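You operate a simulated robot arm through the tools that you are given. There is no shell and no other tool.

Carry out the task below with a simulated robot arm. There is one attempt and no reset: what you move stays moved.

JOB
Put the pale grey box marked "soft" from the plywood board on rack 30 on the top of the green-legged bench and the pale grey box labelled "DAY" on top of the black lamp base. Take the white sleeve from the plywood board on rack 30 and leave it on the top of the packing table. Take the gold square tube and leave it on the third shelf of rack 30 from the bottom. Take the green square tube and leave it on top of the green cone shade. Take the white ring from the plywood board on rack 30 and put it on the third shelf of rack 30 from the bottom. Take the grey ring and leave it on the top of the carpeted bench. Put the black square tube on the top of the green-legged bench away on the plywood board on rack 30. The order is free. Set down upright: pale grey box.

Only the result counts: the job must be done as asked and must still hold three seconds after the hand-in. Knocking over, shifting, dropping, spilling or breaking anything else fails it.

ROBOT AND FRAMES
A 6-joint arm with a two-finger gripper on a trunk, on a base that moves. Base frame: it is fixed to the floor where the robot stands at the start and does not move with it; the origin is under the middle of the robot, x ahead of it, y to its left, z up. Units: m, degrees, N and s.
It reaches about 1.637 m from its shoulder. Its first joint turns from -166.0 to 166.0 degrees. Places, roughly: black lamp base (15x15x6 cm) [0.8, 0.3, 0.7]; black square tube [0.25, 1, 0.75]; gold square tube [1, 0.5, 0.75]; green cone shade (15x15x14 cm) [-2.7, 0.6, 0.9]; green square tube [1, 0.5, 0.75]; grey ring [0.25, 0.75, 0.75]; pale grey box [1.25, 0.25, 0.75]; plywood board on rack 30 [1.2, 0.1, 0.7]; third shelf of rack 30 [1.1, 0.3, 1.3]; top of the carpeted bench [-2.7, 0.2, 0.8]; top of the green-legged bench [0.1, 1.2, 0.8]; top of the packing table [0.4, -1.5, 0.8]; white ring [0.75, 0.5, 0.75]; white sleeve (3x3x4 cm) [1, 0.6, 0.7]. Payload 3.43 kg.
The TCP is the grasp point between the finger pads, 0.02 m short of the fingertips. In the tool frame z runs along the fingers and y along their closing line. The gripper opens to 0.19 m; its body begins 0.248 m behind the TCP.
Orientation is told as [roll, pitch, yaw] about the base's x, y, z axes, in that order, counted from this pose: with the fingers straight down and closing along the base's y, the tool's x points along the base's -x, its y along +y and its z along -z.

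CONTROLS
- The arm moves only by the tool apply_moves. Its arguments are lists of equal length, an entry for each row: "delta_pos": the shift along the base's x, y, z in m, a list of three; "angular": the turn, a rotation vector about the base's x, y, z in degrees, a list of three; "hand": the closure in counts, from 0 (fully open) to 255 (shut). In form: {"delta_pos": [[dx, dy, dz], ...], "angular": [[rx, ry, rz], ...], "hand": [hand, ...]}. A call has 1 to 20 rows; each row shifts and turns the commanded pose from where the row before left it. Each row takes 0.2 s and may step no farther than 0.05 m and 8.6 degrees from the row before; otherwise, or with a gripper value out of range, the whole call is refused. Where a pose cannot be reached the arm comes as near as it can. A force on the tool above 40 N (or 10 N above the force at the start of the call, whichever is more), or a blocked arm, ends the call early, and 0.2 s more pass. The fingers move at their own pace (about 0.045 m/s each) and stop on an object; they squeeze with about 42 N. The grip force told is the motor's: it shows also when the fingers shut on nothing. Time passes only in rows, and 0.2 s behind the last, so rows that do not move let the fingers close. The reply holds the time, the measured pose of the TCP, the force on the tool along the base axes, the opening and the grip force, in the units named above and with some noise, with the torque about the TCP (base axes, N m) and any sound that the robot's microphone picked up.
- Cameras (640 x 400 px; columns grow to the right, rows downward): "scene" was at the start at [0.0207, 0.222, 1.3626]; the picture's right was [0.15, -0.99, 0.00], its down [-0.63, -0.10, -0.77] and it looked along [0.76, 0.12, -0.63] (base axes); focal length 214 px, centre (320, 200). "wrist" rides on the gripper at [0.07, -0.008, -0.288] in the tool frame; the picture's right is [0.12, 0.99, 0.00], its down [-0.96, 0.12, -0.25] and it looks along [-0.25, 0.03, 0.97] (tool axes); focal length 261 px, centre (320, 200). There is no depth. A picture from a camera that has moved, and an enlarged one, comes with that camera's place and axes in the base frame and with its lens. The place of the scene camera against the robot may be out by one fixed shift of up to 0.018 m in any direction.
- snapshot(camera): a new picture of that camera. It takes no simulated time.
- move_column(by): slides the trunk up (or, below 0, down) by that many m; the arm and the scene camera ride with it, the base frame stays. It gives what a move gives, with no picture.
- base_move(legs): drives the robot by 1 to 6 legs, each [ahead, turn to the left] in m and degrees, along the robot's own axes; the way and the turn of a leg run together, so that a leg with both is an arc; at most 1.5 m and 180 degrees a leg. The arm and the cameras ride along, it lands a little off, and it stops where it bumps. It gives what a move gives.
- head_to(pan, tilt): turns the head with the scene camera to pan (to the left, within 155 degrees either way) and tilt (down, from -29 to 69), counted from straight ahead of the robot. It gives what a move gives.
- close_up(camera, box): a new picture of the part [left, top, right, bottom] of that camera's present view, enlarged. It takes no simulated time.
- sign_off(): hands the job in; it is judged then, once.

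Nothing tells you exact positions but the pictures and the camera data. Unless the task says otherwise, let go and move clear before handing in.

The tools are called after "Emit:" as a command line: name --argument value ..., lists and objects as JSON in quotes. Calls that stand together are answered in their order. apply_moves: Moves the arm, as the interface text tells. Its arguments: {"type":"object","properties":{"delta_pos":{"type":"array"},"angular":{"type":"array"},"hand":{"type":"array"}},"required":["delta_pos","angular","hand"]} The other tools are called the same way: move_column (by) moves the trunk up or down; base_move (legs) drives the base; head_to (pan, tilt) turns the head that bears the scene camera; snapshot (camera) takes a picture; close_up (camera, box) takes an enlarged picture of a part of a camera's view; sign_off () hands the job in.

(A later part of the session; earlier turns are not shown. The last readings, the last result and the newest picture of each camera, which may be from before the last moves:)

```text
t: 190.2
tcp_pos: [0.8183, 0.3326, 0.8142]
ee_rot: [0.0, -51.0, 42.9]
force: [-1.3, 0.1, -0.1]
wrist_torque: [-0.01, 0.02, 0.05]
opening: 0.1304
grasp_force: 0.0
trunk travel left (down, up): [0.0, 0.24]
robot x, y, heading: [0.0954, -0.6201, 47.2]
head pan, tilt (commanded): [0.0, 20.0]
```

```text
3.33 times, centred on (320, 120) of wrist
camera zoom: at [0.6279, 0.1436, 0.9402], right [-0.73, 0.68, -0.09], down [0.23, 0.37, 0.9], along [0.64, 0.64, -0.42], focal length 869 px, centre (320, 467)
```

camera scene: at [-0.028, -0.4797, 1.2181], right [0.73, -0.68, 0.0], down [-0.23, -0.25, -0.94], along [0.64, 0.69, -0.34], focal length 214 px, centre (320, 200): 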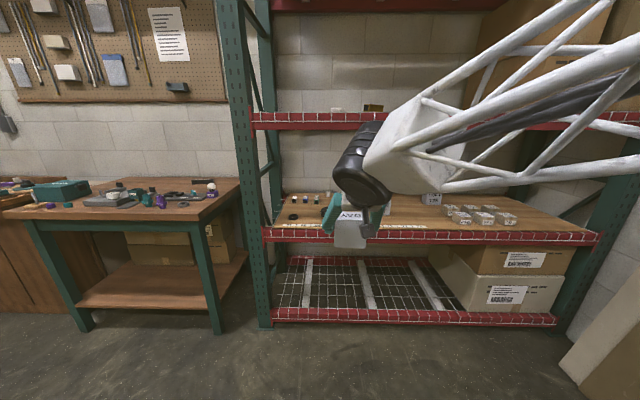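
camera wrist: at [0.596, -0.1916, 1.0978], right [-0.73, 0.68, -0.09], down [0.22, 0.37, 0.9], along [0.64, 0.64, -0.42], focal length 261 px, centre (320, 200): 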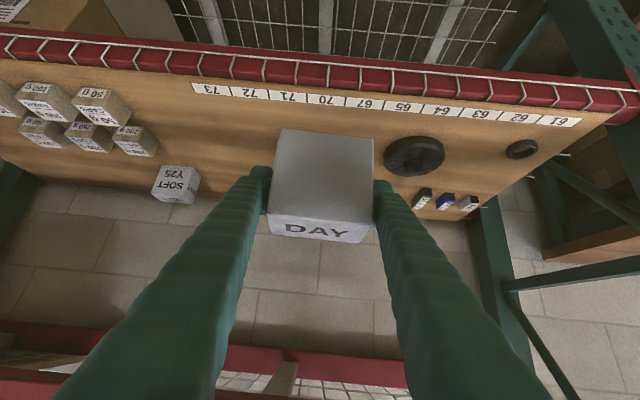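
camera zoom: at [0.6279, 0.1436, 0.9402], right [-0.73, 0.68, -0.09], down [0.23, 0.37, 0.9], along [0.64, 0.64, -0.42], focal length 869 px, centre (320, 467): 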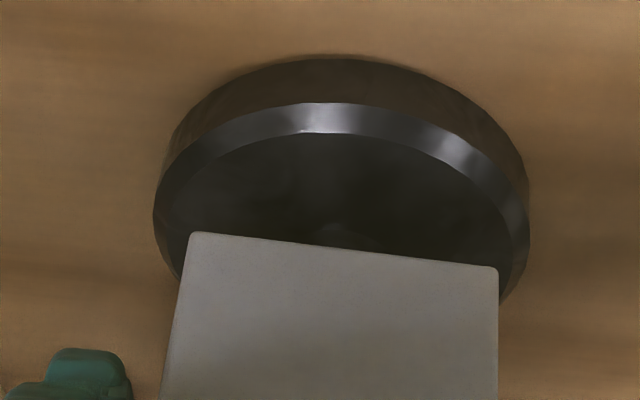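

The DAY box stands upright on the lamp hub. Withdrawing straight back without touching it.

Emit:
apply_moves --delta_pos '[[0, 0, 0], [0, 0, 0], [-0.0147, -0.0136, 0.0], [-0.0293, -0.0272, 0.0], [-0.0293, -0.0272, 0.0], [-0.0293, -0.0272, 0.0], [-0.0293, -0.0272, 0.0], [-0.0293, -0.0272, 0.0], [-0.0293, -0.0272, 0.0]]' --angular '[[0, 0, 0], [0, 0, 0], [0, 0, 0], [0, 0, 0], [0, 0, 0], [0, 0, 0], [0, 0, 0], [0, 0, 0], [0, 0, 0]]' --hand '[55, 55, 55, 55, 55, 55, 55, 55, 55]'

Emit:
snapshot --camera "wrist"

Emit:
close_up --camera "scene" --box '[280, 160, 400, 240]'

```text
t: 192.2
tcp_pos: [0.6284, 0.1589, 0.8133]
ee_rot: [0.1, -50.9, 42.8]
force: [-0.3, 0.2, -0.9]
wrist_torque: [0.01, -0.07, -0.02]
opening: 0.1488
grasp_force: 0.1
trunk travel left (down, up): [0.0, 0.24]
robot x, y, heading: [0.0974, -0.6229, 47.0]
head pan, tilt (commanded): [0.0, 20.0]
```

```text
taken
camera wrist: at [0.4372, -0.0311, 0.9399], right [-0.73, 0.67, -0.09], down [0.23, 0.37, 0.9], along [0.64, 0.64, -0.42], focal length 261 px, centre (320, 200)
```

wrist: 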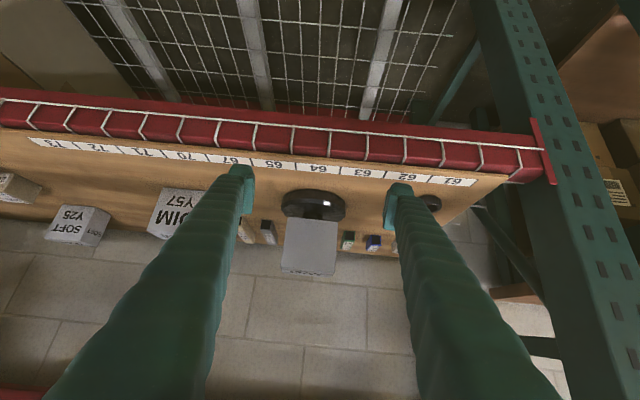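

```text
5.00 times, centred on (340, 200) of scene
camera zoom: at [-0.0277, -0.4793, 1.2181], right [0.73, -0.68, 0.0], down [-0.23, -0.25, -0.94], along [0.64, 0.69, -0.34], focal length 1072 px, centre (220, 200)
```

zoom: 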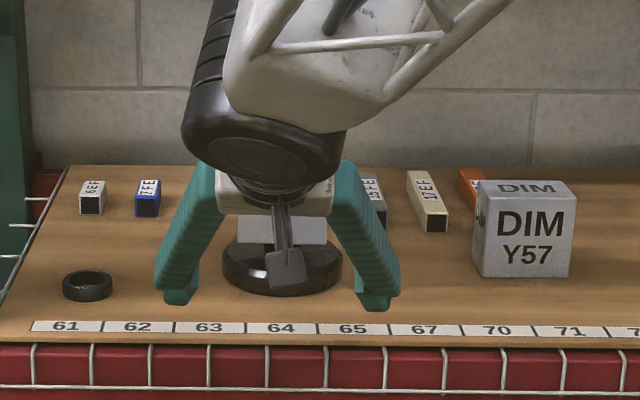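

DAY is done. Next is the white sleeve behind it: I'll come in from the right through the gap between DAY and DIM. First retract, yaw the tool ~35° left and move the base 10 cm forward.

Emit:
apply_moves --delta_pos '[[-0.026, -0.027, 0.005], [-0.026, -0.027, 0.005], [-0.026, -0.027, 0.005], [-0.026, -0.027, 0.005], [0, 0, 0.005], [0, 0, 0.0], [0, 0, 0]]' --angular '[[0, 0, 0], [0, 0, 6.94], [0, 0, 6.94], [0, 0, 6.94], [0, 0, 6.94], [0, 0, 6.94], [6.8, -1.5, 0]]' --hand '[100, 174, 174, 174, 174, 174, 174]'

Emit:
base_move --legs '[[0.1, 0]]'

Emit:
apply_moves --delta_pos '[[0.035, -0.03, 0], [0.035, -0.03, 0], [0.035, -0.03, 0], [0.035, -0.03, 0]]' --angular '[[0, 0, 0], [0, 0, 0], [0, 0, 0], [0, 0, 0]]' --hand '[174, 174, 174, 174]'

Emit:
snapshot --camera "wrist"

Emit:
snapshot --camera "scene"

```text
t: 194.0
tcp_pos: [0.4947, -0.0331, 0.7415]
ee_rot: [14.7, -37.7, 56.6]
force: [0.1, -0.2, -0.4]
wrist_torque: [0.01, -0.03, 0.0]
opening: 0.0604
grasp_force: 0.0
trunk travel left (down, up): [0.0, 0.24]
robot x, y, heading: [0.1021, -0.6265, 47.2]
head pan, tilt (commanded): [0.0, 20.0]
stopped in row 7: the arm was blocked; the commanded pose is now the measured one
```

```text
t: 195.1
tcp_pos: [0.5641, 0.0401, 0.7426]
ee_rot: [14.8, -37.9, 56.7]
force: [0.7, -0.7, 0.1]
wrist_torque: [-0.01, 0.0, -0.02]
opening: 0.0603
grasp_force: 0.1
trunk travel left (down, up): [0.0, 0.24]
robot x, y, heading: [0.167, -0.551, 46.8]
head pan, tilt (commanded): [0.0, 20.0]
```

```text
t: 196.1
tcp_pos: [0.7061, -0.0794, 0.7425]
ee_rot: [14.7, -37.8, 56.6]
force: [-0.6, -0.4, 0.7]
wrist_torque: [-0.09, -0.05, -0.04]
opening: 0.0605
grasp_force: 0.1
trunk travel left (down, up): [0.0, 0.24]
robot x, y, heading: [0.165, -0.5504, 47.1]
head pan, tilt (commanded): [0.0, 20.0]
```

```text
taken
camera wrist: at [0.6499, -0.3131, 0.9176], right [-0.94, 0.32, 0.13], down [0.29, 0.52, 0.8], along [0.19, 0.79, -0.58], focal length 261 px, centre (320, 200)
```

wrist: 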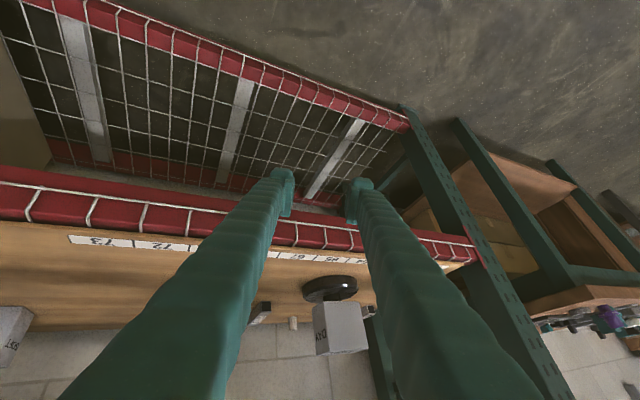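

```text
taken
camera scene: at [0.0394, -0.4074, 1.2181], right [0.73, -0.68, 0.0], down [-0.23, -0.25, -0.94], along [0.64, 0.69, -0.34], focal length 214 px, centre (320, 200)
```

scene: 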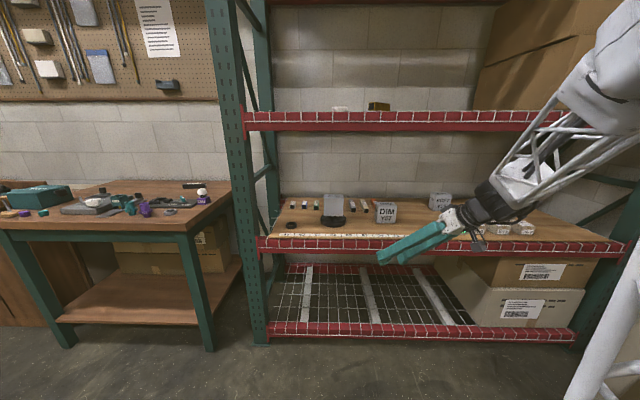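

The arm hit its fold limit near the body and changed orientation; it is still free in front of the rack. I'll raise, move slightly outward and correct the orientation to azimuth 77.5°, tilt 58°.

Emit:
apply_moves --delta_pos '[[0, 0, 0.04], [0, 0, 0.04], [0.02, 0.02, 0.02], [0.025, 0.025, 0], [0.015, 0.015, 0], [0, 0, 0], [0, 0, 0], [0, 0, 0]]' --angular '[[0, 0, 0], [0, 0, 0], [0, 0, 0], [0, 0, 0], [4.88, -5.65, 3.22], [4.88, -5.65, 3.22], [4.88, -5.65, 3.22], [0, 0, 0]]' --hand '[174, 174, 174, 174, 174, 174, 174, 174]'

Emit:
snapshot --camera "wrist"

Emit:
snapshot --camera "scene"

```text
t: 197.9
tcp_pos: [0.7644, -0.0199, 0.8404]
ee_rot: [-0.1, -58.2, 77.6]
force: [-0.4, 1.1, 0.2]
wrist_torque: [0.01, -0.02, -0.03]
opening: 0.0603
grasp_force: 0.0
trunk travel left (down, up): [0.0, 0.24]
robot x, y, heading: [0.1636, -0.5523, 47.0]
head pan, tilt (commanded): [0.0, 20.0]
```

```text
taken
camera wrist: at [0.7106, -0.2966, 0.9331], right [-0.98, 0.15, -0.1], down [-0.05, 0.32, 0.95], along [0.18, 0.94, -0.3], focal length 261 px, centre (320, 200)
```

wrist: 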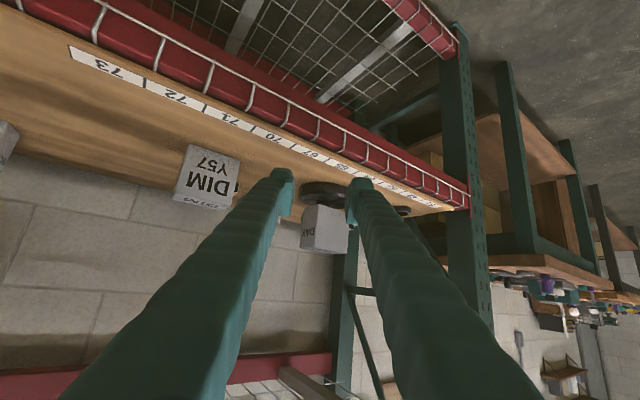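

```text
taken
camera scene: at [0.0397, -0.4073, 1.2182], right [0.73, -0.68, 0.0], down [-0.23, -0.25, -0.94], along [0.64, 0.69, -0.34], focal length 214 px, centre (320, 200)
```

scene: 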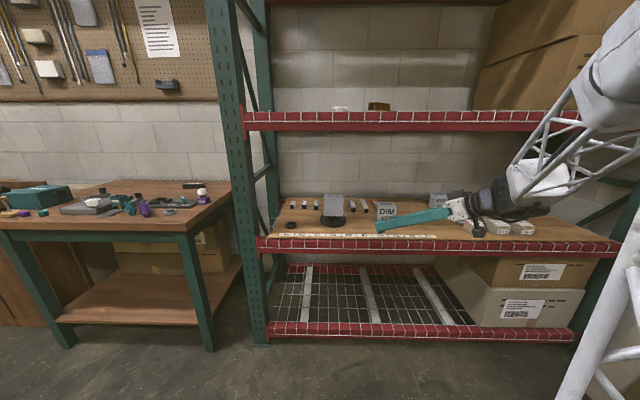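

Orientation is right. Moving through the gap between DAY and DIM toward the sleeve.

Emit:
apply_moves --delta_pos '[[0.0119, 0.0367, -0.0025], [0.0119, 0.0367, -0.0025], [0.0119, 0.0367, -0.0025], [0.0119, 0.0367, -0.0025], [0.0302, 0.0311, -0.0017], [0.0302, 0.0311, -0.0017], [0.0302, 0.0311, -0.0017], [0.0302, 0.0311, -0.0017], [0.0302, 0.0311, -0.0017], [0.0302, 0.0311, -0.0017]]' --angular '[[0, 0, 0], [0, 0, 0], [0, 0, 0], [0, 0, 0], [0, 0, 0], [0, 0, 0], [0, 0, 0], [0, 0, 0], [0, 0, 0], [0, 0, 0]]' --hand '[174, 174, 174, 174, 174, 174, 174, 174, 174, 174]'

Emit:
snapshot --camera "wrist"

Emit:
close_up --camera "wrist" --box '[240, 130, 440, 230]'

Emit:
snapshot --camera "scene"

```text
t: 200.1
tcp_pos: [0.9937, 0.3111, 0.8227]
ee_rot: [0.0, -58.1, 77.5]
force: [0.2, 0.1, 2.2]
wrist_torque: [-0.18, 0.0, -0.04]
opening: 0.0607
grasp_force: 0.1
trunk travel left (down, up): [0.0, 0.24]
robot x, y, heading: [0.1613, -0.553, 47.1]
head pan, tilt (commanded): [0.0, 20.0]
```

```text
taken
camera wrist: at [0.9398, 0.0353, 0.9138], right [-0.98, 0.15, -0.1], down [-0.05, 0.32, 0.95], along [0.18, 0.94, -0.3], focal length 261 px, centre (320, 200)
```

wrist: 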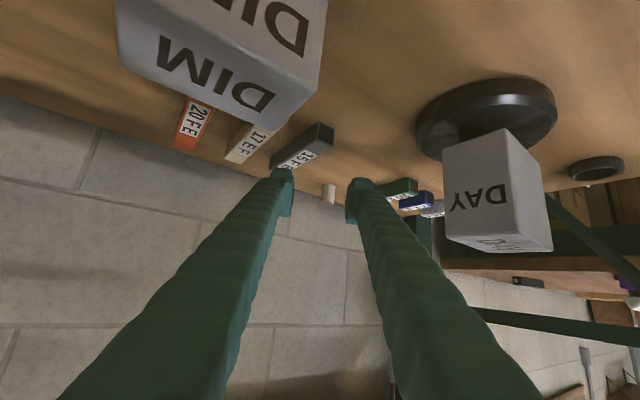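

```text
3.20 times, centred on (340, 180) of wrist
camera zoom: at [0.9398, 0.0353, 0.9138], right [-0.98, 0.15, -0.1], down [-0.05, 0.32, 0.95], along [0.18, 0.94, -0.3], focal length 834 px, centre (256, 264)
```

zoom: 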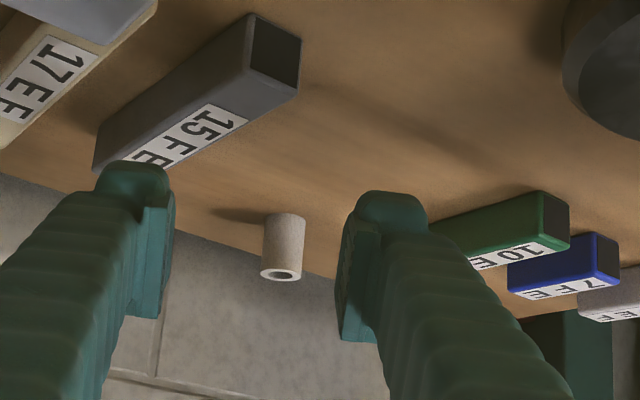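

```text
taken
camera scene: at [0.0394, -0.4076, 1.2182], right [0.73, -0.68, 0.0], down [-0.23, -0.25, -0.94], along [0.64, 0.69, -0.34], focal length 214 px, centre (320, 200)
```

scene: 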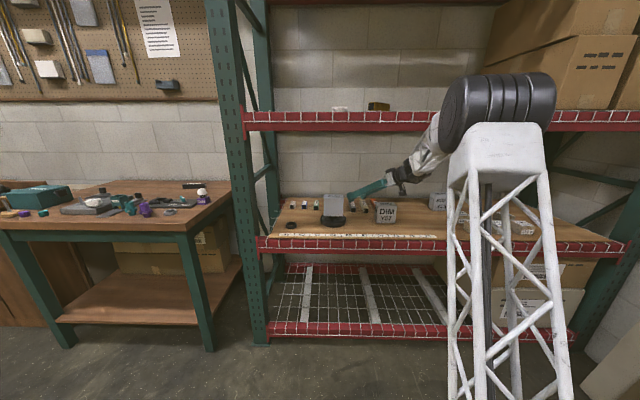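

The sleeve is at (1.028, 0.600) between the finger lines. Staying high over the grey tube, then descending to it.

Emit:
apply_moves --delta_pos '[[0.0055, 0.0462, -0.003], [0.0055, 0.0462, -0.003], [0.0055, 0.0462, -0.003], [0.0045, 0.0376, -0.0184], [0.0045, 0.0376, -0.0184], [0.0045, 0.0376, -0.0184], [0.003, 0.025, -0.012]]' --angular '[[0, 0, 0], [0, 0, 0], [0, 0, 0], [0, 0, 0], [0, 0, 0], [0, 0, 0], [0, 0, 0]]' --hand '[174, 174, 174, 174, 174, 174, 174]'

Emit:
close_up --camera "wrist" --box '[220, 120, 420, 245]'

Emit:
snapshot --camera "scene"

```text
t: 201.7
tcp_pos: [1.0256, 0.5897, 0.7458]
ee_rot: [0.0, -58.2, 77.4]
force: [0.5, -0.2, 0.5]
wrist_torque: [-0.15, 0.04, 0.02]
opening: 0.0606
grasp_force: 0.0
trunk travel left (down, up): [0.0, 0.24]
robot x, y, heading: [0.1661, -0.551, 46.6]
head pan, tilt (commanded): [0.0, 20.0]
```

```text
3.20 times, centred on (320, 182) of wrist
camera zoom: at [0.9722, 0.3131, 0.8372], right [-0.98, 0.15, -0.1], down [-0.05, 0.32, 0.95], along [0.18, 0.94, -0.3], focal length 834 px, centre (320, 256)
```

zoom: 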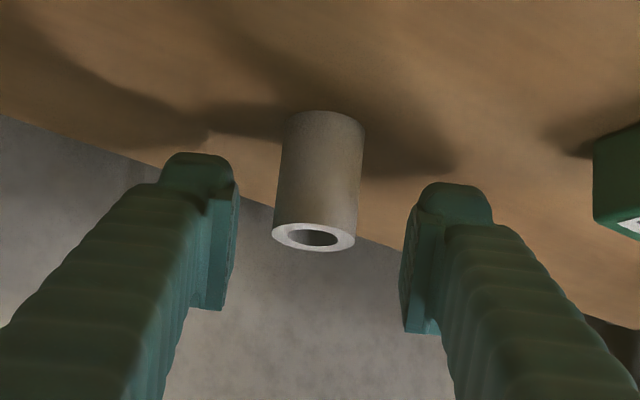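

```text
taken
camera scene: at [0.0396, -0.4074, 1.2182], right [0.73, -0.68, 0.0], down [-0.23, -0.25, -0.94], along [0.64, 0.69, -0.34], focal length 214 px, centre (320, 200)
```

scene: 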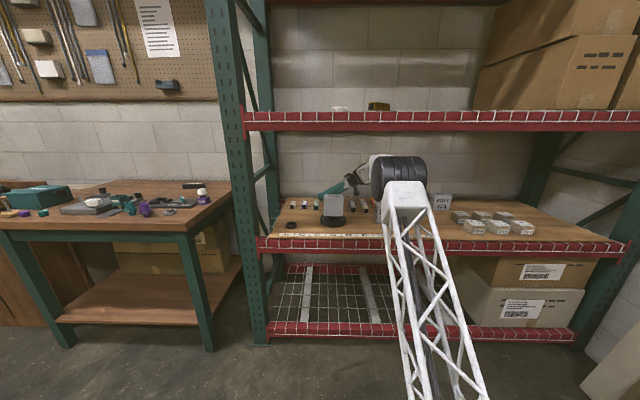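

Sleeve centred. Lowering the last centimetre and closing.

Emit:
apply_moves --delta_pos '[[0.0007, 0.003, -0.005], [0, 0, -0.003], [0, 0, 0], [0, 0, 0], [0, 0, 0], [0, 0, 0], [0, 0, 0]]' --angular '[[0, 0, 0], [0, 0, 0], [0, 0, 0], [0, 0, 0], [0, 0, 0], [0, 0, 0], [0, 0, 0]]' --hand '[174, 174, 174, 255, 255, 255, 255]'

Emit:
close_up --camera "wrist" --box '[220, 120, 420, 245]'

```text
t: 203.3
tcp_pos: [1.0265, 0.5919, 0.7363]
ee_rot: [0.0, -58.1, 77.5]
force: [-0.8, 1.1, -0.2]
wrist_torque: [-0.02, 0.0, -0.01]
opening: 0.0191
grasp_force: 41.8
trunk travel left (down, up): [0.0, 0.24]
robot x, y, heading: [0.1679, -0.5495, 46.7]
head pan, tilt (commanded): [0.0, 20.0]
```

```text
3.20 times, centred on (320, 182) of wrist
camera zoom: at [0.9728, 0.3154, 0.8286], right [-0.98, 0.15, -0.1], down [-0.05, 0.32, 0.95], along [0.18, 0.94, -0.3], focal length 834 px, centre (320, 256)
```

zoom: 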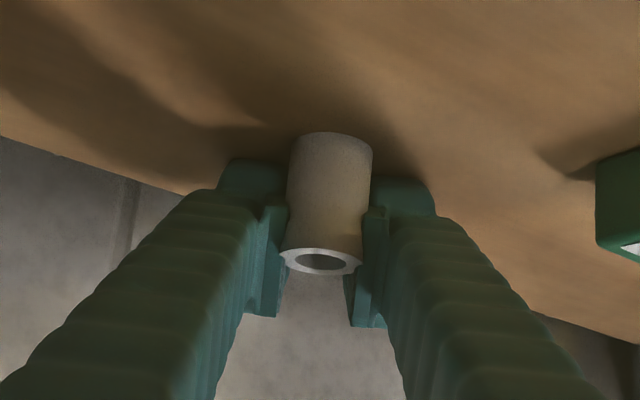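

The opening reads 1.9 cm, smaller than the sleeve's ~2.9 cm diameter, so I'll check the grip closely before lifting.

Emit:
close_up --camera "wrist" --box '[280, 140, 360, 220]'

Emit:
close_up --camera "scene" --box '[290, 150, 420, 230]'

```text
5.00 times, centred on (320, 180) of wrist
camera zoom: at [0.9728, 0.3154, 0.8286], right [-0.98, 0.15, -0.1], down [-0.05, 0.32, 0.95], along [0.18, 0.94, -0.3], focal length 1303 px, centre (320, 300)
```

zoom: 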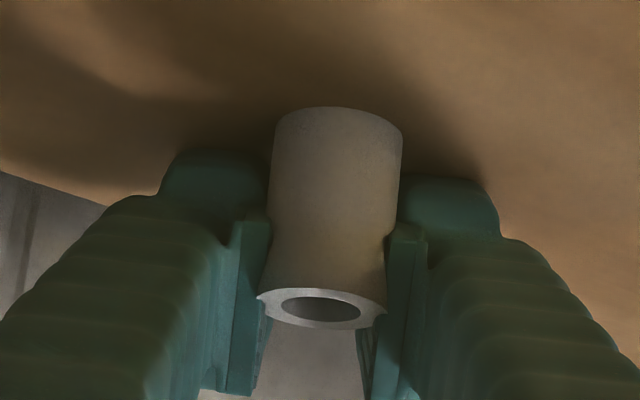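

```text
4.92 times, centred on (355, 190) of scene
camera zoom: at [0.0398, -0.4072, 1.2181], right [0.73, -0.68, 0.0], down [-0.23, -0.25, -0.94], along [0.64, 0.69, -0.34], focal length 1056 px, centre (148, 249)
```

zoom: 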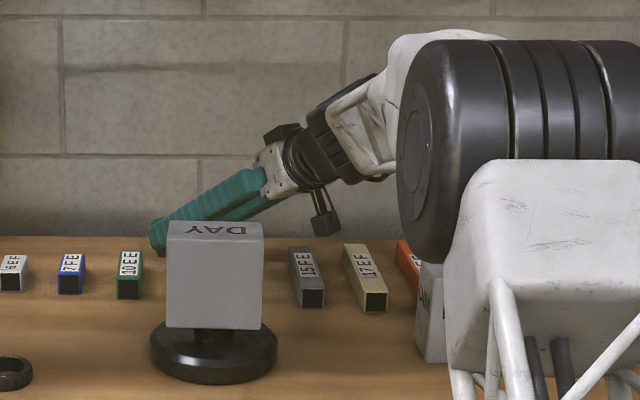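

The sleeve appears to be soft and is pinched by the pads. I'll relax the closure a bit to hold it more gently.

Emit:
apply_moves --delta_pos '[[0, 0, 0], [0, 0, 0], [0, 0, 0]]' --angular '[[0, 0, 0], [0, 0, 0], [0, 0, 0]]' --hand '[222, 222, 222]'

Emit:
close_up --camera "wrist" --box '[280, 140, 360, 220]'

```text
t: 204.1
tcp_pos: [1.0259, 0.5917, 0.7365]
ee_rot: [0.0, -58.0, 77.6]
force: [1.0, -0.3, 0.5]
wrist_torque: [0.0, -0.02, -0.03]
opening: 0.0249
grasp_force: 0.0
trunk travel left (down, up): [0.0, 0.24]
robot x, y, heading: [0.168, -0.549, 46.9]
head pan, tilt (commanded): [0.0, 20.0]
```

```text
5.00 times, centred on (320, 180) of wrist
camera zoom: at [0.9728, 0.3154, 0.8286], right [-0.98, 0.15, -0.1], down [-0.05, 0.32, 0.95], along [0.18, 0.94, -0.3], focal length 1303 px, centre (320, 300)
```

zoom: 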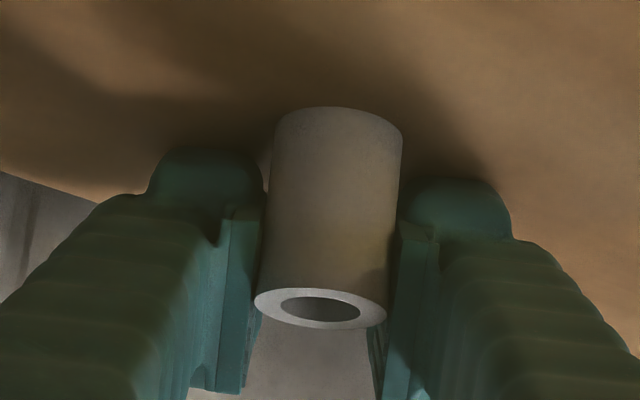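

Emit:
apply_moves --delta_pos '[[0, 0, 0], [0, 0, 0], [0, 0, 0]]' --angular '[[0, 0, 0], [0, 0, 0], [0, 0, 0]]' --hand '[226, 226, 226]'

Emit:
apply_moves --delta_pos '[[0, 0, 0], [0, 0, 0]]' --angular '[[0, 0, 0], [0, 0, 0]]' --hand '[228, 228]'

Emit:
close_up --camera "wrist" --box '[280, 140, 360, 220]'

```text
t: 204.9
tcp_pos: [1.0266, 0.5918, 0.7366]
ee_rot: [0.0, -58.0, 77.5]
force: [0.3, -0.2, 0.0]
wrist_torque: [0.01, 0.0, 0.01]
opening: 0.0217
grasp_force: 0.1
trunk travel left (down, up): [0.0, 0.24]
robot x, y, heading: [0.1655, -0.5486, 46.4]
head pan, tilt (commanded): [0.0, 20.0]
```

```text
t: 205.5
tcp_pos: [1.0262, 0.5932, 0.7363]
ee_rot: [-0.1, -58.1, 77.5]
force: [0.9, 0.6, 0.1]
wrist_torque: [0.01, -0.02, -0.03]
opening: 0.0208
grasp_force: 0.6
trunk travel left (down, up): [0.0, 0.24]
robot x, y, heading: [0.1632, -0.553, 46.9]
head pan, tilt (commanded): [0.0, 20.0]
```

```text
5.00 times, centred on (320, 180) of wrist
camera zoom: at [0.9728, 0.3154, 0.8286], right [-0.98, 0.15, -0.1], down [-0.05, 0.32, 0.95], along [0.18, 0.94, -0.3], focal length 1303 px, centre (320, 300)
```

zoom: 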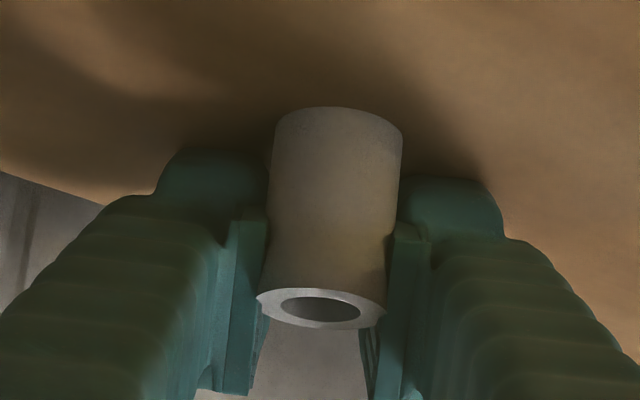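

Emit:
apply_moves --delta_pos '[[0, 0, 0], [0, 0, 0], [0, 0, 0]]' --angular '[[0, 0, 0], [0, 0, 0], [0, 0, 0]]' --hand '[229, 229, 229]'

Emit:
apply_moves --delta_pos '[[0, 0, 0.004], [0, 0, 0.006], [0, 0, 0.01], [0, 0, 0]]' --angular '[[0, 0, 0], [0, 0, 0], [0, 0, 0], [0, 0, 0]]' --hand '[230, 230, 230, 230]'

Emit:
close_up --camera "wrist" --box '[260, 120, 380, 220]'

```text
t: 206.3
tcp_pos: [1.0253, 0.5904, 0.736]
ee_rot: [0.0, -58.0, 77.5]
force: [-0.3, -0.4, 0.1]
wrist_torque: [-0.01, 0.0, -0.01]
opening: 0.0208
grasp_force: 0.4
trunk travel left (down, up): [0.0, 0.24]
robot x, y, heading: [0.1681, -0.5513, 46.6]
head pan, tilt (commanded): [0.0, 20.0]
```

```text
t: 207.3
tcp_pos: [1.0274, 0.5925, 0.7582]
ee_rot: [0.1, -58.0, 77.5]
force: [-0.3, 0.1, -0.2]
wrist_torque: [0.02, 0.01, 0.01]
opening: 0.0199
grasp_force: 4.5
trunk travel left (down, up): [0.0, 0.24]
robot x, y, heading: [0.1678, -0.5507, 47.0]
head pan, tilt (commanded): [0.0, 20.0]
```

```text
4.00 times, centred on (320, 170) of wrist
camera zoom: at [0.9731, 0.3162, 0.8503], right [-0.98, 0.15, -0.1], down [-0.05, 0.32, 0.95], along [0.18, 0.94, -0.3], focal length 1043 px, centre (320, 320)
```

zoom: 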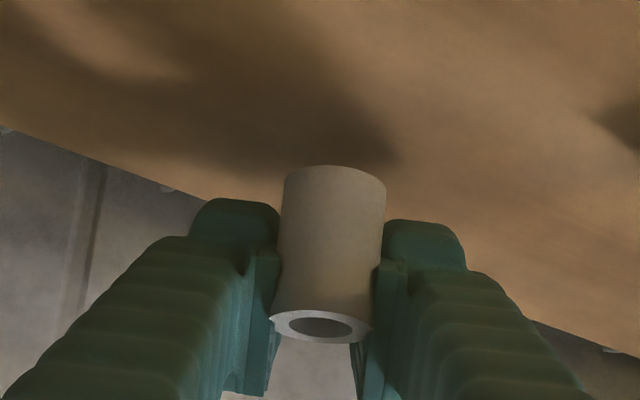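

The sleeve is lifted with a gentle grip. Retracing my path out.

Emit:
apply_moves --delta_pos '[[0, 0, 0.01], [-0.0045, -0.0376, 0.014], [-0.0045, -0.0376, 0.014], [-0.0045, -0.0376, 0.014], [-0.003, -0.03, 0.01], [-0.0055, -0.0462, 0.003], [-0.0055, -0.0462, 0.003], [-0.0055, -0.0462, 0.003], [-0.0302, -0.0311, 0.0017], [-0.0302, -0.0311, 0.0017], [-0.0302, -0.0311, 0.0017], [-0.0302, -0.0311, 0.0017], [-0.0302, -0.0311, 0.0017], [-0.0302, -0.0311, 0.0017], [-0.0119, -0.0367, 0.0025], [-0.0119, -0.0367, 0.0025], [-0.0119, -0.0367, 0.0025]]' --angular '[[0, 0, 0], [0, 0, 0], [0, 0, 0], [0, 0, 0], [0, 0, 0], [0, 0, 0], [0, 0, 0], [0, 0, 0], [0, 0, 0], [0, 0, 0], [0, 0, 0], [0, 0, 0], [0, 0, 0], [0, 0, 0], [0, 0, 0], [0, 0, 0], [0, 0, 0]]' --hand '[231, 231, 231, 231, 231, 231, 231, 231, 231, 231, 231, 231, 231, 231, 231, 231, 231]'

Emit:
snapshot --camera "wrist"

Emit:
snapshot --camera "scene"

```text
t: 210.9
tcp_pos: [0.7776, 0.0132, 0.8471]
ee_rot: [0.1, -58.0, 77.5]
force: [0.5, 0.1, -0.3]
wrist_torque: [0.03, 0.03, 0.01]
opening: 0.0198
grasp_force: 4.4
trunk travel left (down, up): [0.0, 0.24]
robot x, y, heading: [0.1661, -0.5517, 46.7]
head pan, tilt (commanded): [0.0, 20.0]
```

```text
taken
camera wrist: at [0.7249, -0.2633, 0.9383], right [-0.98, 0.15, -0.1], down [-0.05, 0.32, 0.95], along [0.18, 0.94, -0.3], focal length 261 px, centre (320, 200)
```

wrist: 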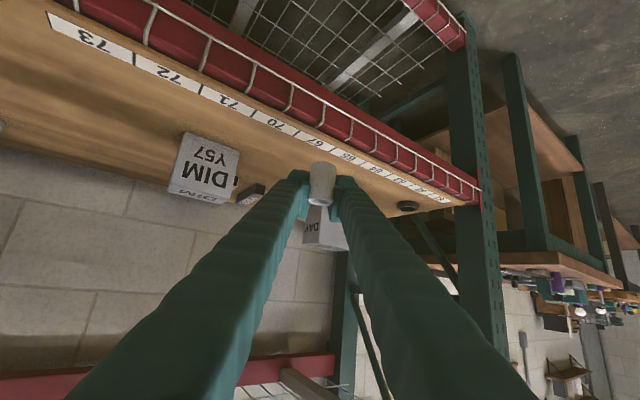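

```text
taken
camera scene: at [0.0399, -0.4071, 1.2181], right [0.73, -0.68, 0.0], down [-0.23, -0.25, -0.94], along [0.64, 0.69, -0.34], focal length 214 px, centre (320, 200)
```

scene: 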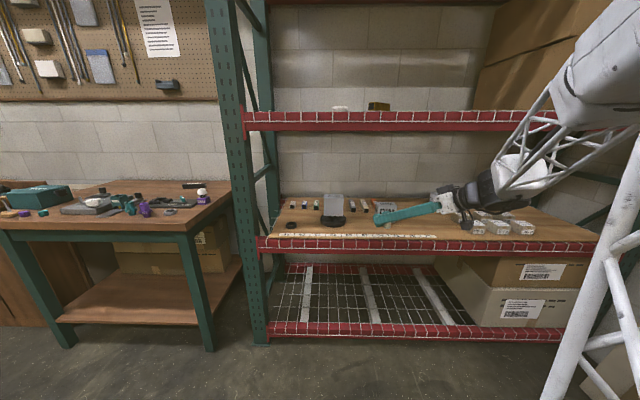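

Sleeve in hand. Backing off, raising, then turning to the packing table.

Emit:
base_move --legs '[[-0.36, 0]]'

Emit:
move_column --by 0.2

Emit:
apply_moves --delta_pos '[[0, 0, 0.04], [0, 0, 0.04]]' --angular '[[0, 0, 0], [0, 0, 0]]' --hand '[231, 231]'

Emit:
base_move --legs '[[0, -91]]'

Emit:
head_to --pan 0 --tilt 40

Emit:
snapshot --camera "wrist"

Emit:
snapshot --camera "scene"

```text
t: 213.3
tcp_pos: [0.5299, -0.2481, 0.8454]
ee_rot: [0.0, -57.9, 77.8]
force: [0.4, 0.0, -0.7]
wrist_torque: [0.0, 0.05, 0.03]
opening: 0.0194
grasp_force: 19.0
trunk travel left (down, up): [0.0, 0.24]
robot x, y, heading: [-0.0805, -0.8146, 47.4]
head pan, tilt (commanded): [0.0, 20.0]
```

```text
t: 215.4
tcp_pos: [0.5307, -0.2478, 1.0462]
ee_rot: [0.0, -58.0, 77.8]
force: [-0.6, 1.4, 0.1]
wrist_torque: [0.01, 0.01, -0.02]
opening: 0.0198
grasp_force: 0.4
trunk travel left (down, up): [-0.2, 0.04]
robot x, y, heading: [-0.0774, -0.818, 47.3]
head pan, tilt (commanded): [0.0, 20.0]
```

```text
t: 216.0
tcp_pos: [0.5308, -0.247, 1.1265]
ee_rot: [0.2, -57.9, 77.7]
force: [0.1, -0.4, -0.5]
wrist_torque: [0.04, 0.05, 0.14]
opening: 0.0199
grasp_force: 1.8
trunk travel left (down, up): [-0.2, 0.04]
robot x, y, heading: [-0.0779, -0.8166, 47.0]
head pan, tilt (commanded): [0.0, 20.0]
```

```text
t: 220.5
tcp_pos: [0.4778, -1.4375, 1.1274]
ee_rot: [-0.1, -58.0, -13.6]
force: [0.1, 0.4, -0.2]
wrist_torque: [0.0, -0.02, -0.02]
opening: 0.0196
grasp_force: 20.0
trunk travel left (down, up): [-0.2, 0.04]
robot x, y, heading: [-0.0794, -0.8165, -43.6]
head pan, tilt (commanded): [0.0, 20.0]
```

```text
t: 221.3
tcp_pos: [0.4774, -1.4377, 1.1258]
ee_rot: [0.0, -58.0, -13.5]
force: [-0.6, -0.1, -0.9]
wrist_torque: [-0.02, -0.01, -0.04]
opening: 0.019
grasp_force: 42.2
trunk travel left (down, up): [-0.2, 0.04]
robot x, y, heading: [-0.0797, -0.8157, -43.9]
head pan, tilt (commanded): [0.0, 40.0]
```

```text
taken
camera wrist: at [0.2002, -1.3811, 1.2184], right [0.17, 0.98, -0.1], down [0.32, 0.04, 0.95], along [0.93, -0.19, -0.3], focal length 261 px, centre (320, 200)
```

wrist: 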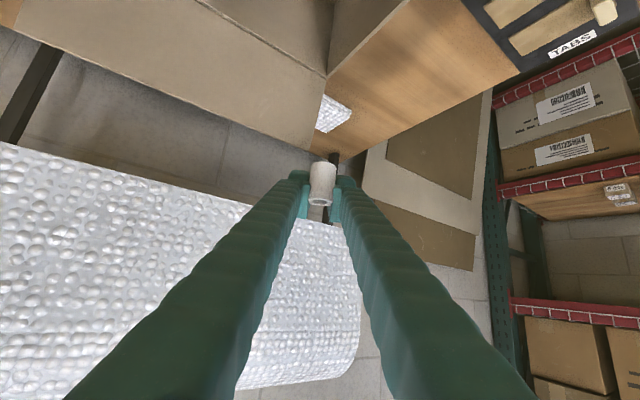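

```text
taken
camera scene: at [0.0727, -0.706, 1.3868], right [-0.69, -0.72, 0.0], down [-0.46, 0.45, -0.77], along [0.55, -0.53, -0.64], focal length 214 px, centre (320, 200)
```

scene: 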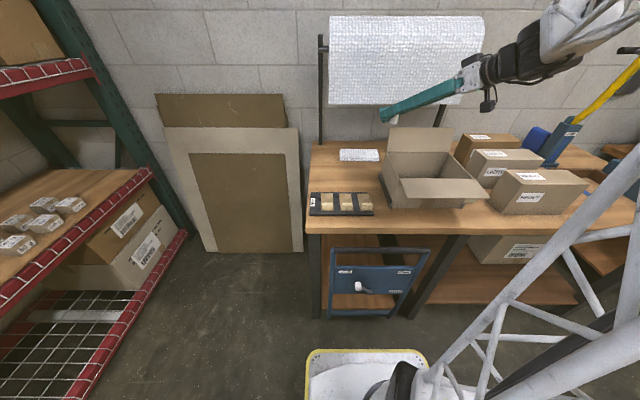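

Over the packing table with the sleeve. I'll yaw the tool to face straight ahead and move over the free patch.

Emit:
apply_moves --delta_pos '[[0.034, 0.016, 0], [0.034, 0.016, 0], [0.034, 0.016, 0], [0.033, 0.016, 0], [0, 0, -0.03], [0, 0, -0.04], [0, 0, -0.04], [0, 0, -0.04]]' --angular '[[0, 0, -7.75], [0, 0, -7.75], [0, 0, -7.75], [0, 0, -7.75], [0, 0, 0], [0, 0, 0], [0, 0, 0], [0, 0, 0]]' --hand '[231, 231, 231, 231, 231, 231, 231, 231]'

Emit:
snapshot --camera "wrist"

Emit:
close_up --camera "scene" --box '[290, 80, 490, 230]'

```text
t: 223.3
tcp_pos: [0.5849, -1.3255, 0.9534]
ee_rot: [-4.7, -48.7, -24.9]
force: [0.2, 0.7, 0.0]
wrist_torque: [-0.02, -0.03, -0.01]
opening: 0.0195
grasp_force: 31.2
out of reach, approached as far as the arm can: row 4, 6, 7, 8
trunk travel left (down, up): [-0.2, 0.04]
robot x, y, heading: [-0.081, -0.8165, -44.1]
head pan, tilt (commanded): [0.0, 40.0]
stopped in row 8: the arm was blocked; the commanded pose is now the measured one
```

```text
taken
camera wrist: at [0.3513, -1.2023, 1.0912], right [0.4, 0.91, -0.14], down [0.47, -0.07, 0.88], along [0.79, -0.42, -0.45], focal length 261 px, centre (320, 200)
```

wrist: 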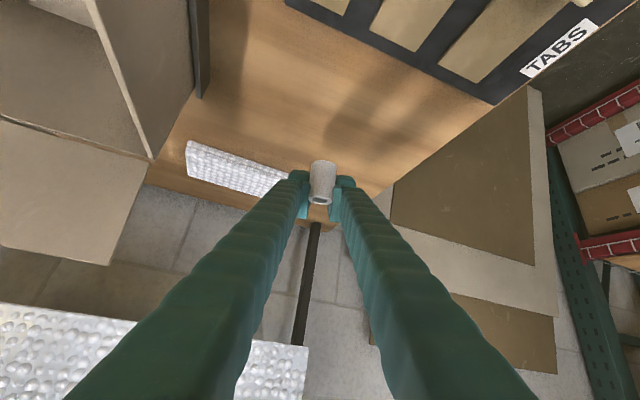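

```text
2.67 times, centred on (390, 155) of scene
camera zoom: at [0.0728, -0.706, 1.3867], right [-0.69, -0.72, 0.0], down [-0.46, 0.45, -0.77], along [0.55, -0.53, -0.64], focal length 572 px, centre (133, 320)
```

zoom: 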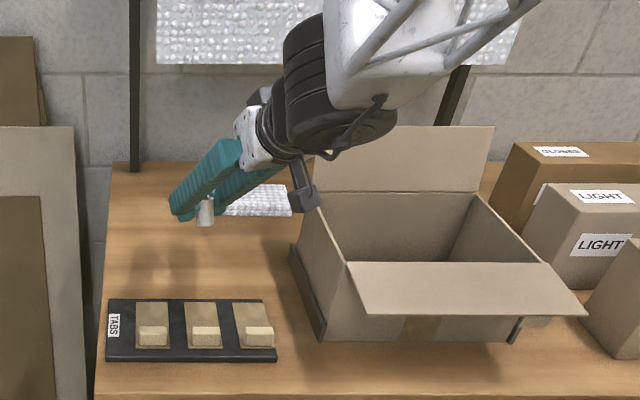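

The arm folded to its limit because the trunk is high. I'll raise the hand a little, correct the orientation, then lower with the trunk instead.

Emit:
apply_moves --delta_pos '[[0, 0, 0.04], [0.01, -0.01, 0.04], [0.01, -0.01, 0.03], [0.01, -0.01, 0.03], [0.005, -0.005, 0.02]]' --angular '[[0, 0, 0], [-1.0, -3.09, -5.26], [-1.0, -3.09, -5.26], [-1.0, -3.09, -5.26], [0, 0, 0]]' --hand '[231, 231, 231, 231, 231]'

Emit:
move_column --by -0.18

Emit:
snapshot --camera "wrist"

Emit:
close_up --camera "scene" --box '[290, 60, 490, 210]'

```text
t: 224.7
tcp_pos: [0.6123, -1.3206, 1.0639]
ee_rot: [3.6, -52.2, -42.7]
force: [0.1, -0.3, -1.0]
wrist_torque: [-0.02, 0.0, -0.01]
opening: 0.0189
grasp_force: 34.8
out of reach, approached as far as the arm can: row 3, 4
trunk travel left (down, up): [-0.2, 0.04]
robot x, y, heading: [-0.0791, -0.8153, -43.9]
head pan, tilt (commanded): [0.0, 40.0]
stopped in row 5: the arm was blocked; the commanded pose is now the measured one
```

```text
t: 226.7
tcp_pos: [0.6122, -1.3214, 0.8843]
ee_rot: [3.7, -52.3, -42.7]
force: [0.8, 0.3, -1.0]
wrist_torque: [0.01, -0.02, 0.02]
opening: 0.0197
grasp_force: 12.0
trunk travel left (down, up): [-0.02, 0.22]
robot x, y, heading: [-0.0802, -0.8174, -43.7]
head pan, tilt (commanded): [0.0, 40.0]
```

```text
taken
camera wrist: at [0.3953, -1.1583, 1.0036], right [0.58, 0.81, -0.06], down [0.35, -0.19, 0.92], along [0.73, -0.55, -0.4], focal length 261 px, centre (320, 200)
```

wrist: 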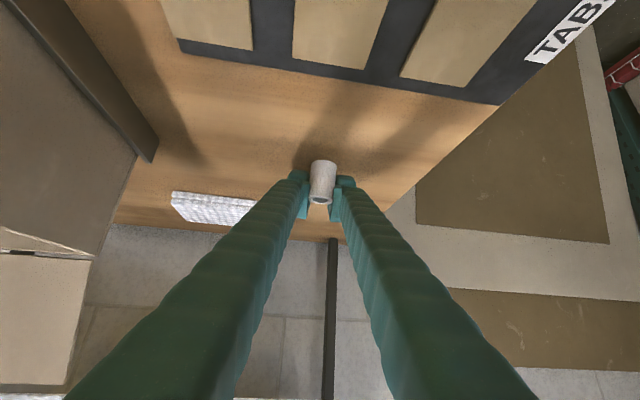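

```text
2.67 times, centred on (390, 135) of scene
camera zoom: at [0.0728, -0.706, 1.2068], right [-0.7, -0.72, 0.0], down [-0.46, 0.45, -0.77], along [0.55, -0.53, -0.64], focal length 572 px, centre (133, 373)
```

zoom: 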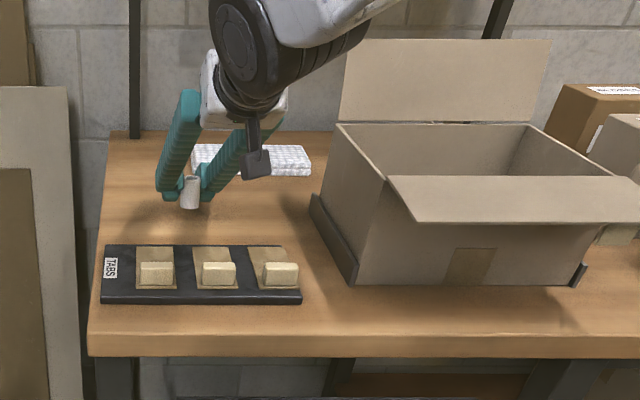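

The sleeve is nearly vertical just above the free patch. Lowering the last centimetre.

Emit:
apply_moves --delta_pos '[[0, 0, -0.005], [0, 0, -0.004], [0, 0, 0]]' --angular '[[0, 0, 0], [0, 0, 0], [0, 0, 0]]' --hand '[231, 231, 231]'

Emit:
apply_moves --delta_pos '[[0, 0, -0.003], [0, 0, -0.002], [0, 0, 0]]' --angular '[[0, 0, 0], [0, 0, 0], [0, 0, 0]]' --hand '[231, 231, 231]'

Emit:
close_up --camera "wrist" --box '[260, 130, 380, 230]'

```text
t: 227.5
tcp_pos: [0.6128, -1.321, 0.8748]
ee_rot: [3.6, -52.2, -42.7]
force: [0.6, 0.7, 0.2]
wrist_torque: [0.0, 0.0, -0.04]
opening: 0.0201
grasp_force: 4.5
trunk travel left (down, up): [-0.02, 0.22]
robot x, y, heading: [-0.0777, -0.8136, -44.1]
head pan, tilt (commanded): [0.0, 40.0]
```

```text
t: 228.3
tcp_pos: [0.6114, -1.3208, 0.8716]
ee_rot: [3.7, -52.2, -42.7]
force: [0.4, 0.8, 0.6]
wrist_torque: [0.02, -0.02, 0.02]
opening: 0.0195
grasp_force: 19.6
trunk travel left (down, up): [-0.02, 0.22]
robot x, y, heading: [-0.0805, -0.8185, -43.8]
head pan, tilt (commanded): [0.0, 40.0]
```

```text
4.00 times, centred on (320, 180) of wrist
camera zoom: at [0.395, -1.1579, 0.9897], right [0.58, 0.81, -0.06], down [0.35, -0.19, 0.92], along [0.73, -0.55, -0.4], focal length 1043 px, centre (320, 280)
```

zoom: 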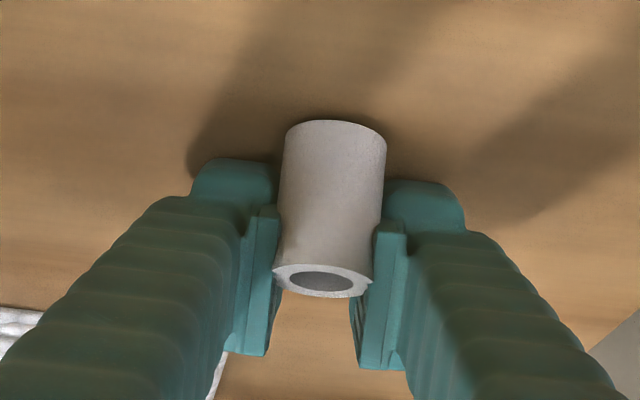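

Emit:
apply_moves --delta_pos '[[0, 0, -0.002], [0, 0, 0]]' --angular '[[0, 0, 0], [0, 0, 0]]' --hand '[231, 231]'

Emit:
apply_moves --delta_pos '[[0, 0, -0.002], [0, 0, 0]]' --angular '[[0, 0, 0], [0, 0, 0]]' --hand '[231, 231]'

```text
t: 228.9
tcp_pos: [0.6115, -1.3199, 0.8675]
ee_rot: [3.5, -52.1, -42.6]
force: [0.2, -0.6, 0.4]
wrist_torque: [-0.01, 0.01, -0.04]
opening: 0.0198
grasp_force: 1.1
trunk travel left (down, up): [-0.02, 0.22]
robot x, y, heading: [-0.0812, -0.8169, -43.9]
head pan, tilt (commanded): [0.0, 40.0]
```

```text
t: 229.5
tcp_pos: [0.6122, -1.3217, 0.8675]
ee_rot: [3.6, -52.3, -42.9]
force: [-1.8, -1.8, 10.7]
wrist_torque: [-0.13, 0.19, 0.01]
opening: 0.0196
grasp_force: 23.5
trunk travel left (down, up): [-0.02, 0.22]
robot x, y, heading: [-0.0796, -0.8151, -43.7]
head pan, tilt (commanded): [0.0, 40.0]
```

Contact. Releasing the sleeve.

Emit:
apply_moves --delta_pos '[[0, 0, 0.001], [0, 0, 0], [0, 0, 0], [0, 0, 0], [0, 0, 0]]' --angular '[[0, 0, 0], [0, 0, 0], [0, 0, 0], [0, 0, 0], [0, 0, 0]]' --hand '[228, 224, 215, 195, 180]'

Emit:
close_up --camera "wrist" --box '[260, 130, 380, 230]'

```text
t: 230.7
tcp_pos: [0.6119, -1.321, 0.8677]
ee_rot: [3.6, -52.3, -42.7]
force: [3.6, 7.0, 9.5]
wrist_torque: [-0.08, 0.15, -0.05]
opening: 0.0514
grasp_force: 0.0
trunk travel left (down, up): [-0.02, 0.22]
robot x, y, heading: [-0.0774, -0.8199, -43.9]
head pan, tilt (commanded): [0.0, 40.0]
```

```text
4.00 times, centred on (320, 180) of wrist
camera zoom: at [0.3948, -1.1573, 0.9868], right [0.58, 0.81, -0.06], down [0.35, -0.19, 0.92], along [0.73, -0.55, -0.4], focal length 1043 px, centre (320, 280)
```

zoom: 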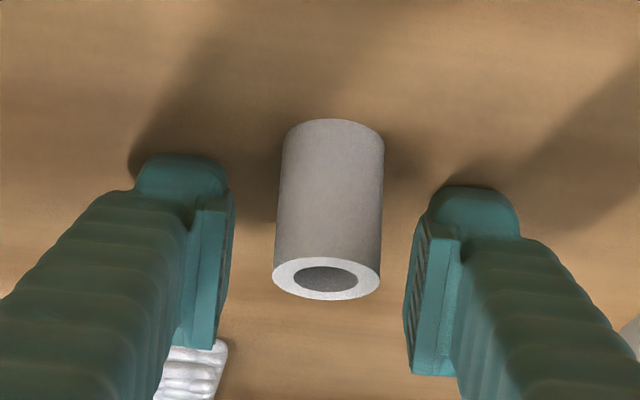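

Sleeve stands on the packing table. Lifting away vertically.

Emit:
apply_moves --delta_pos '[[0, 0, 0.01], [0, 0, 0.03], [0, 0, 0.04], [0, 0, 0.04], [0, 0, 0.04]]' --angular '[[0, 0, 0], [0, 0, 0], [0, 0, 0], [0, 0, 0], [0, 0, 0]]' --hand '[180, 180, 180, 180, 180]'

Emit:
move_column --by 0.1

Emit:
snapshot --camera "wrist"

Emit:
close_up --camera "scene" --box '[290, 60, 490, 210]'

```text
t: 231.9
tcp_pos: [0.6111, -1.3221, 1.0257]
ee_rot: [3.6, -52.2, -42.7]
force: [0.5, -0.4, -0.1]
wrist_torque: [0.05, 0.0, -0.01]
opening: 0.0558
grasp_force: 0.0
trunk travel left (down, up): [-0.02, 0.22]
robot x, y, heading: [-0.0813, -0.8157, -43.9]
head pan, tilt (commanded): [0.0, 40.0]
```

```text
t: 233.3
tcp_pos: [0.6107, -1.3205, 1.1257]
ee_rot: [3.6, -52.2, -42.6]
force: [0.8, -0.1, -0.2]
wrist_torque: [-0.02, 0.0, -0.01]
opening: 0.0561
grasp_force: 0.1
trunk travel left (down, up): [-0.12, 0.12]
robot x, y, heading: [-0.0767, -0.8155, -44.0]
head pan, tilt (commanded): [0.0, 40.0]
```

```text
taken
camera wrist: at [0.3937, -1.1582, 1.2448], right [0.58, 0.81, -0.06], down [0.35, -0.19, 0.92], along [0.73, -0.55, -0.4], focal length 261 px, centre (320, 200)
```

wrist: 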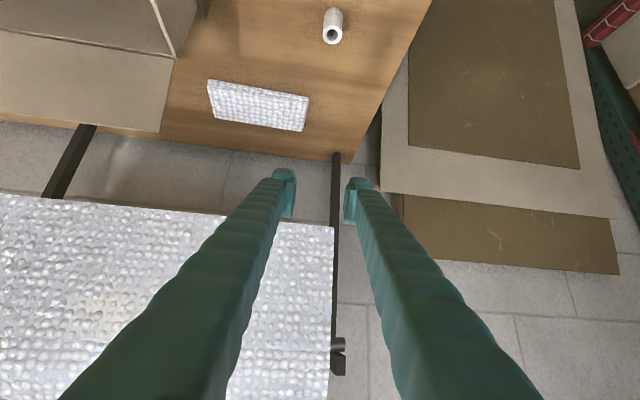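

```text
2.67 times, centred on (390, 135) of scene
camera zoom: at [0.0728, -0.7059, 1.3067], right [-0.7, -0.72, 0.0], down [-0.46, 0.45, -0.77], along [0.55, -0.53, -0.64], focal length 572 px, centre (133, 373)
```

zoom: 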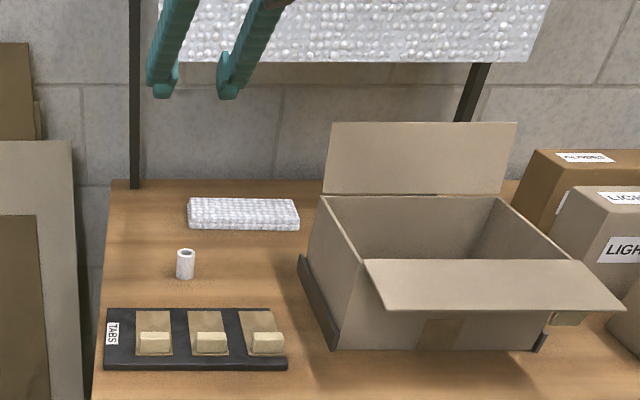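

The sleeve is delivered. Next the SOFT box: turning back to the rack and moving closer.

Emit:
base_move --legs '[[0, 90], [0.33, 0]]'

Emit:
move_column --by -0.12

Emit:
head_to --pan 0 --tilt 20

Emit:
snapshot --camera "scene"

Emit:
snapshot --camera "wrist"

```text
t: 239.4
tcp_pos: [0.6644, 0.1024, 1.1259]
ee_rot: [3.6, -52.2, 46.6]
force: [0.5, -0.2, 0.3]
wrist_torque: [-0.02, -0.01, -0.03]
opening: 0.0557
grasp_force: 0.0
trunk travel left (down, up): [-0.12, 0.12]
robot x, y, heading: [0.1541, -0.5811, 45.2]
head pan, tilt (commanded): [0.0, 40.0]
```

```text
t: 240.9
tcp_pos: [0.6655, 0.1028, 1.0062]
ee_rot: [3.7, -52.2, 46.6]
force: [-0.5, 0.5, -0.7]
wrist_torque: [0.01, 0.03, 0.02]
opening: 0.0558
grasp_force: 0.0
trunk travel left (down, up): [0.0, 0.24]
robot x, y, heading: [0.1528, -0.5807, 45.2]
head pan, tilt (commanded): [0.0, 40.0]
```

```text
t: 241.8
tcp_pos: [0.666, 0.1028, 1.0057]
ee_rot: [3.6, -52.2, 46.6]
force: [0.5, 0.1, 0.6]
wrist_torque: [0.0, -0.02, 0.0]
opening: 0.0556
grasp_force: 0.1
trunk travel left (down, up): [0.0, 0.24]
robot x, y, heading: [0.1501, -0.5813, 45.3]
head pan, tilt (commanded): [0.0, 20.0]
```

```text
taken
camera scene: at [0.0312, -0.4336, 1.2181], right [0.71, -0.7, 0.0], down [-0.24, -0.24, -0.94], along [0.66, 0.67, -0.34], focal length 214 px, centre (320, 200)
```

scene: 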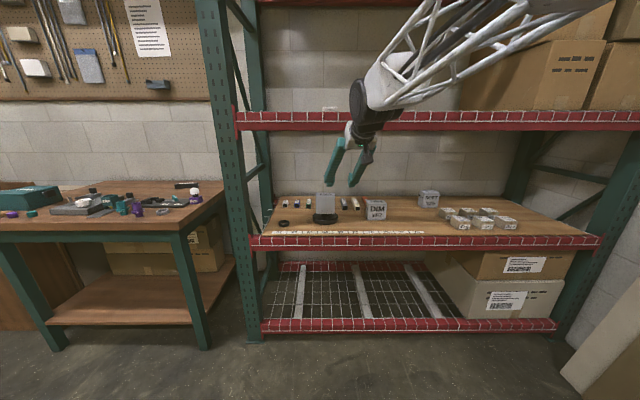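

```text
taken
camera wrist: at [0.4994, -0.1117, 1.1249], right [-0.8, 0.59, -0.06], down [0.19, 0.35, 0.92], along [0.56, 0.73, -0.4], focal length 261 px, centre (320, 200)
```

wrist: 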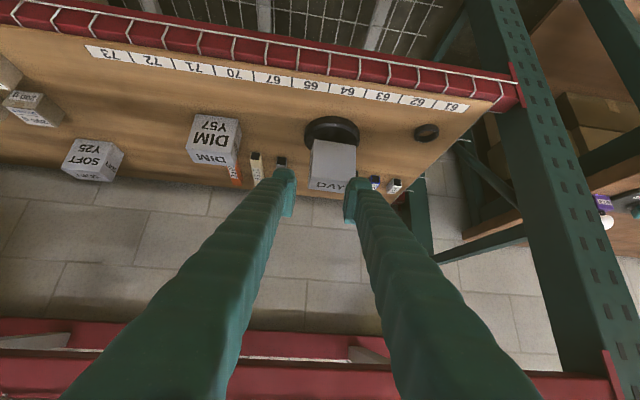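

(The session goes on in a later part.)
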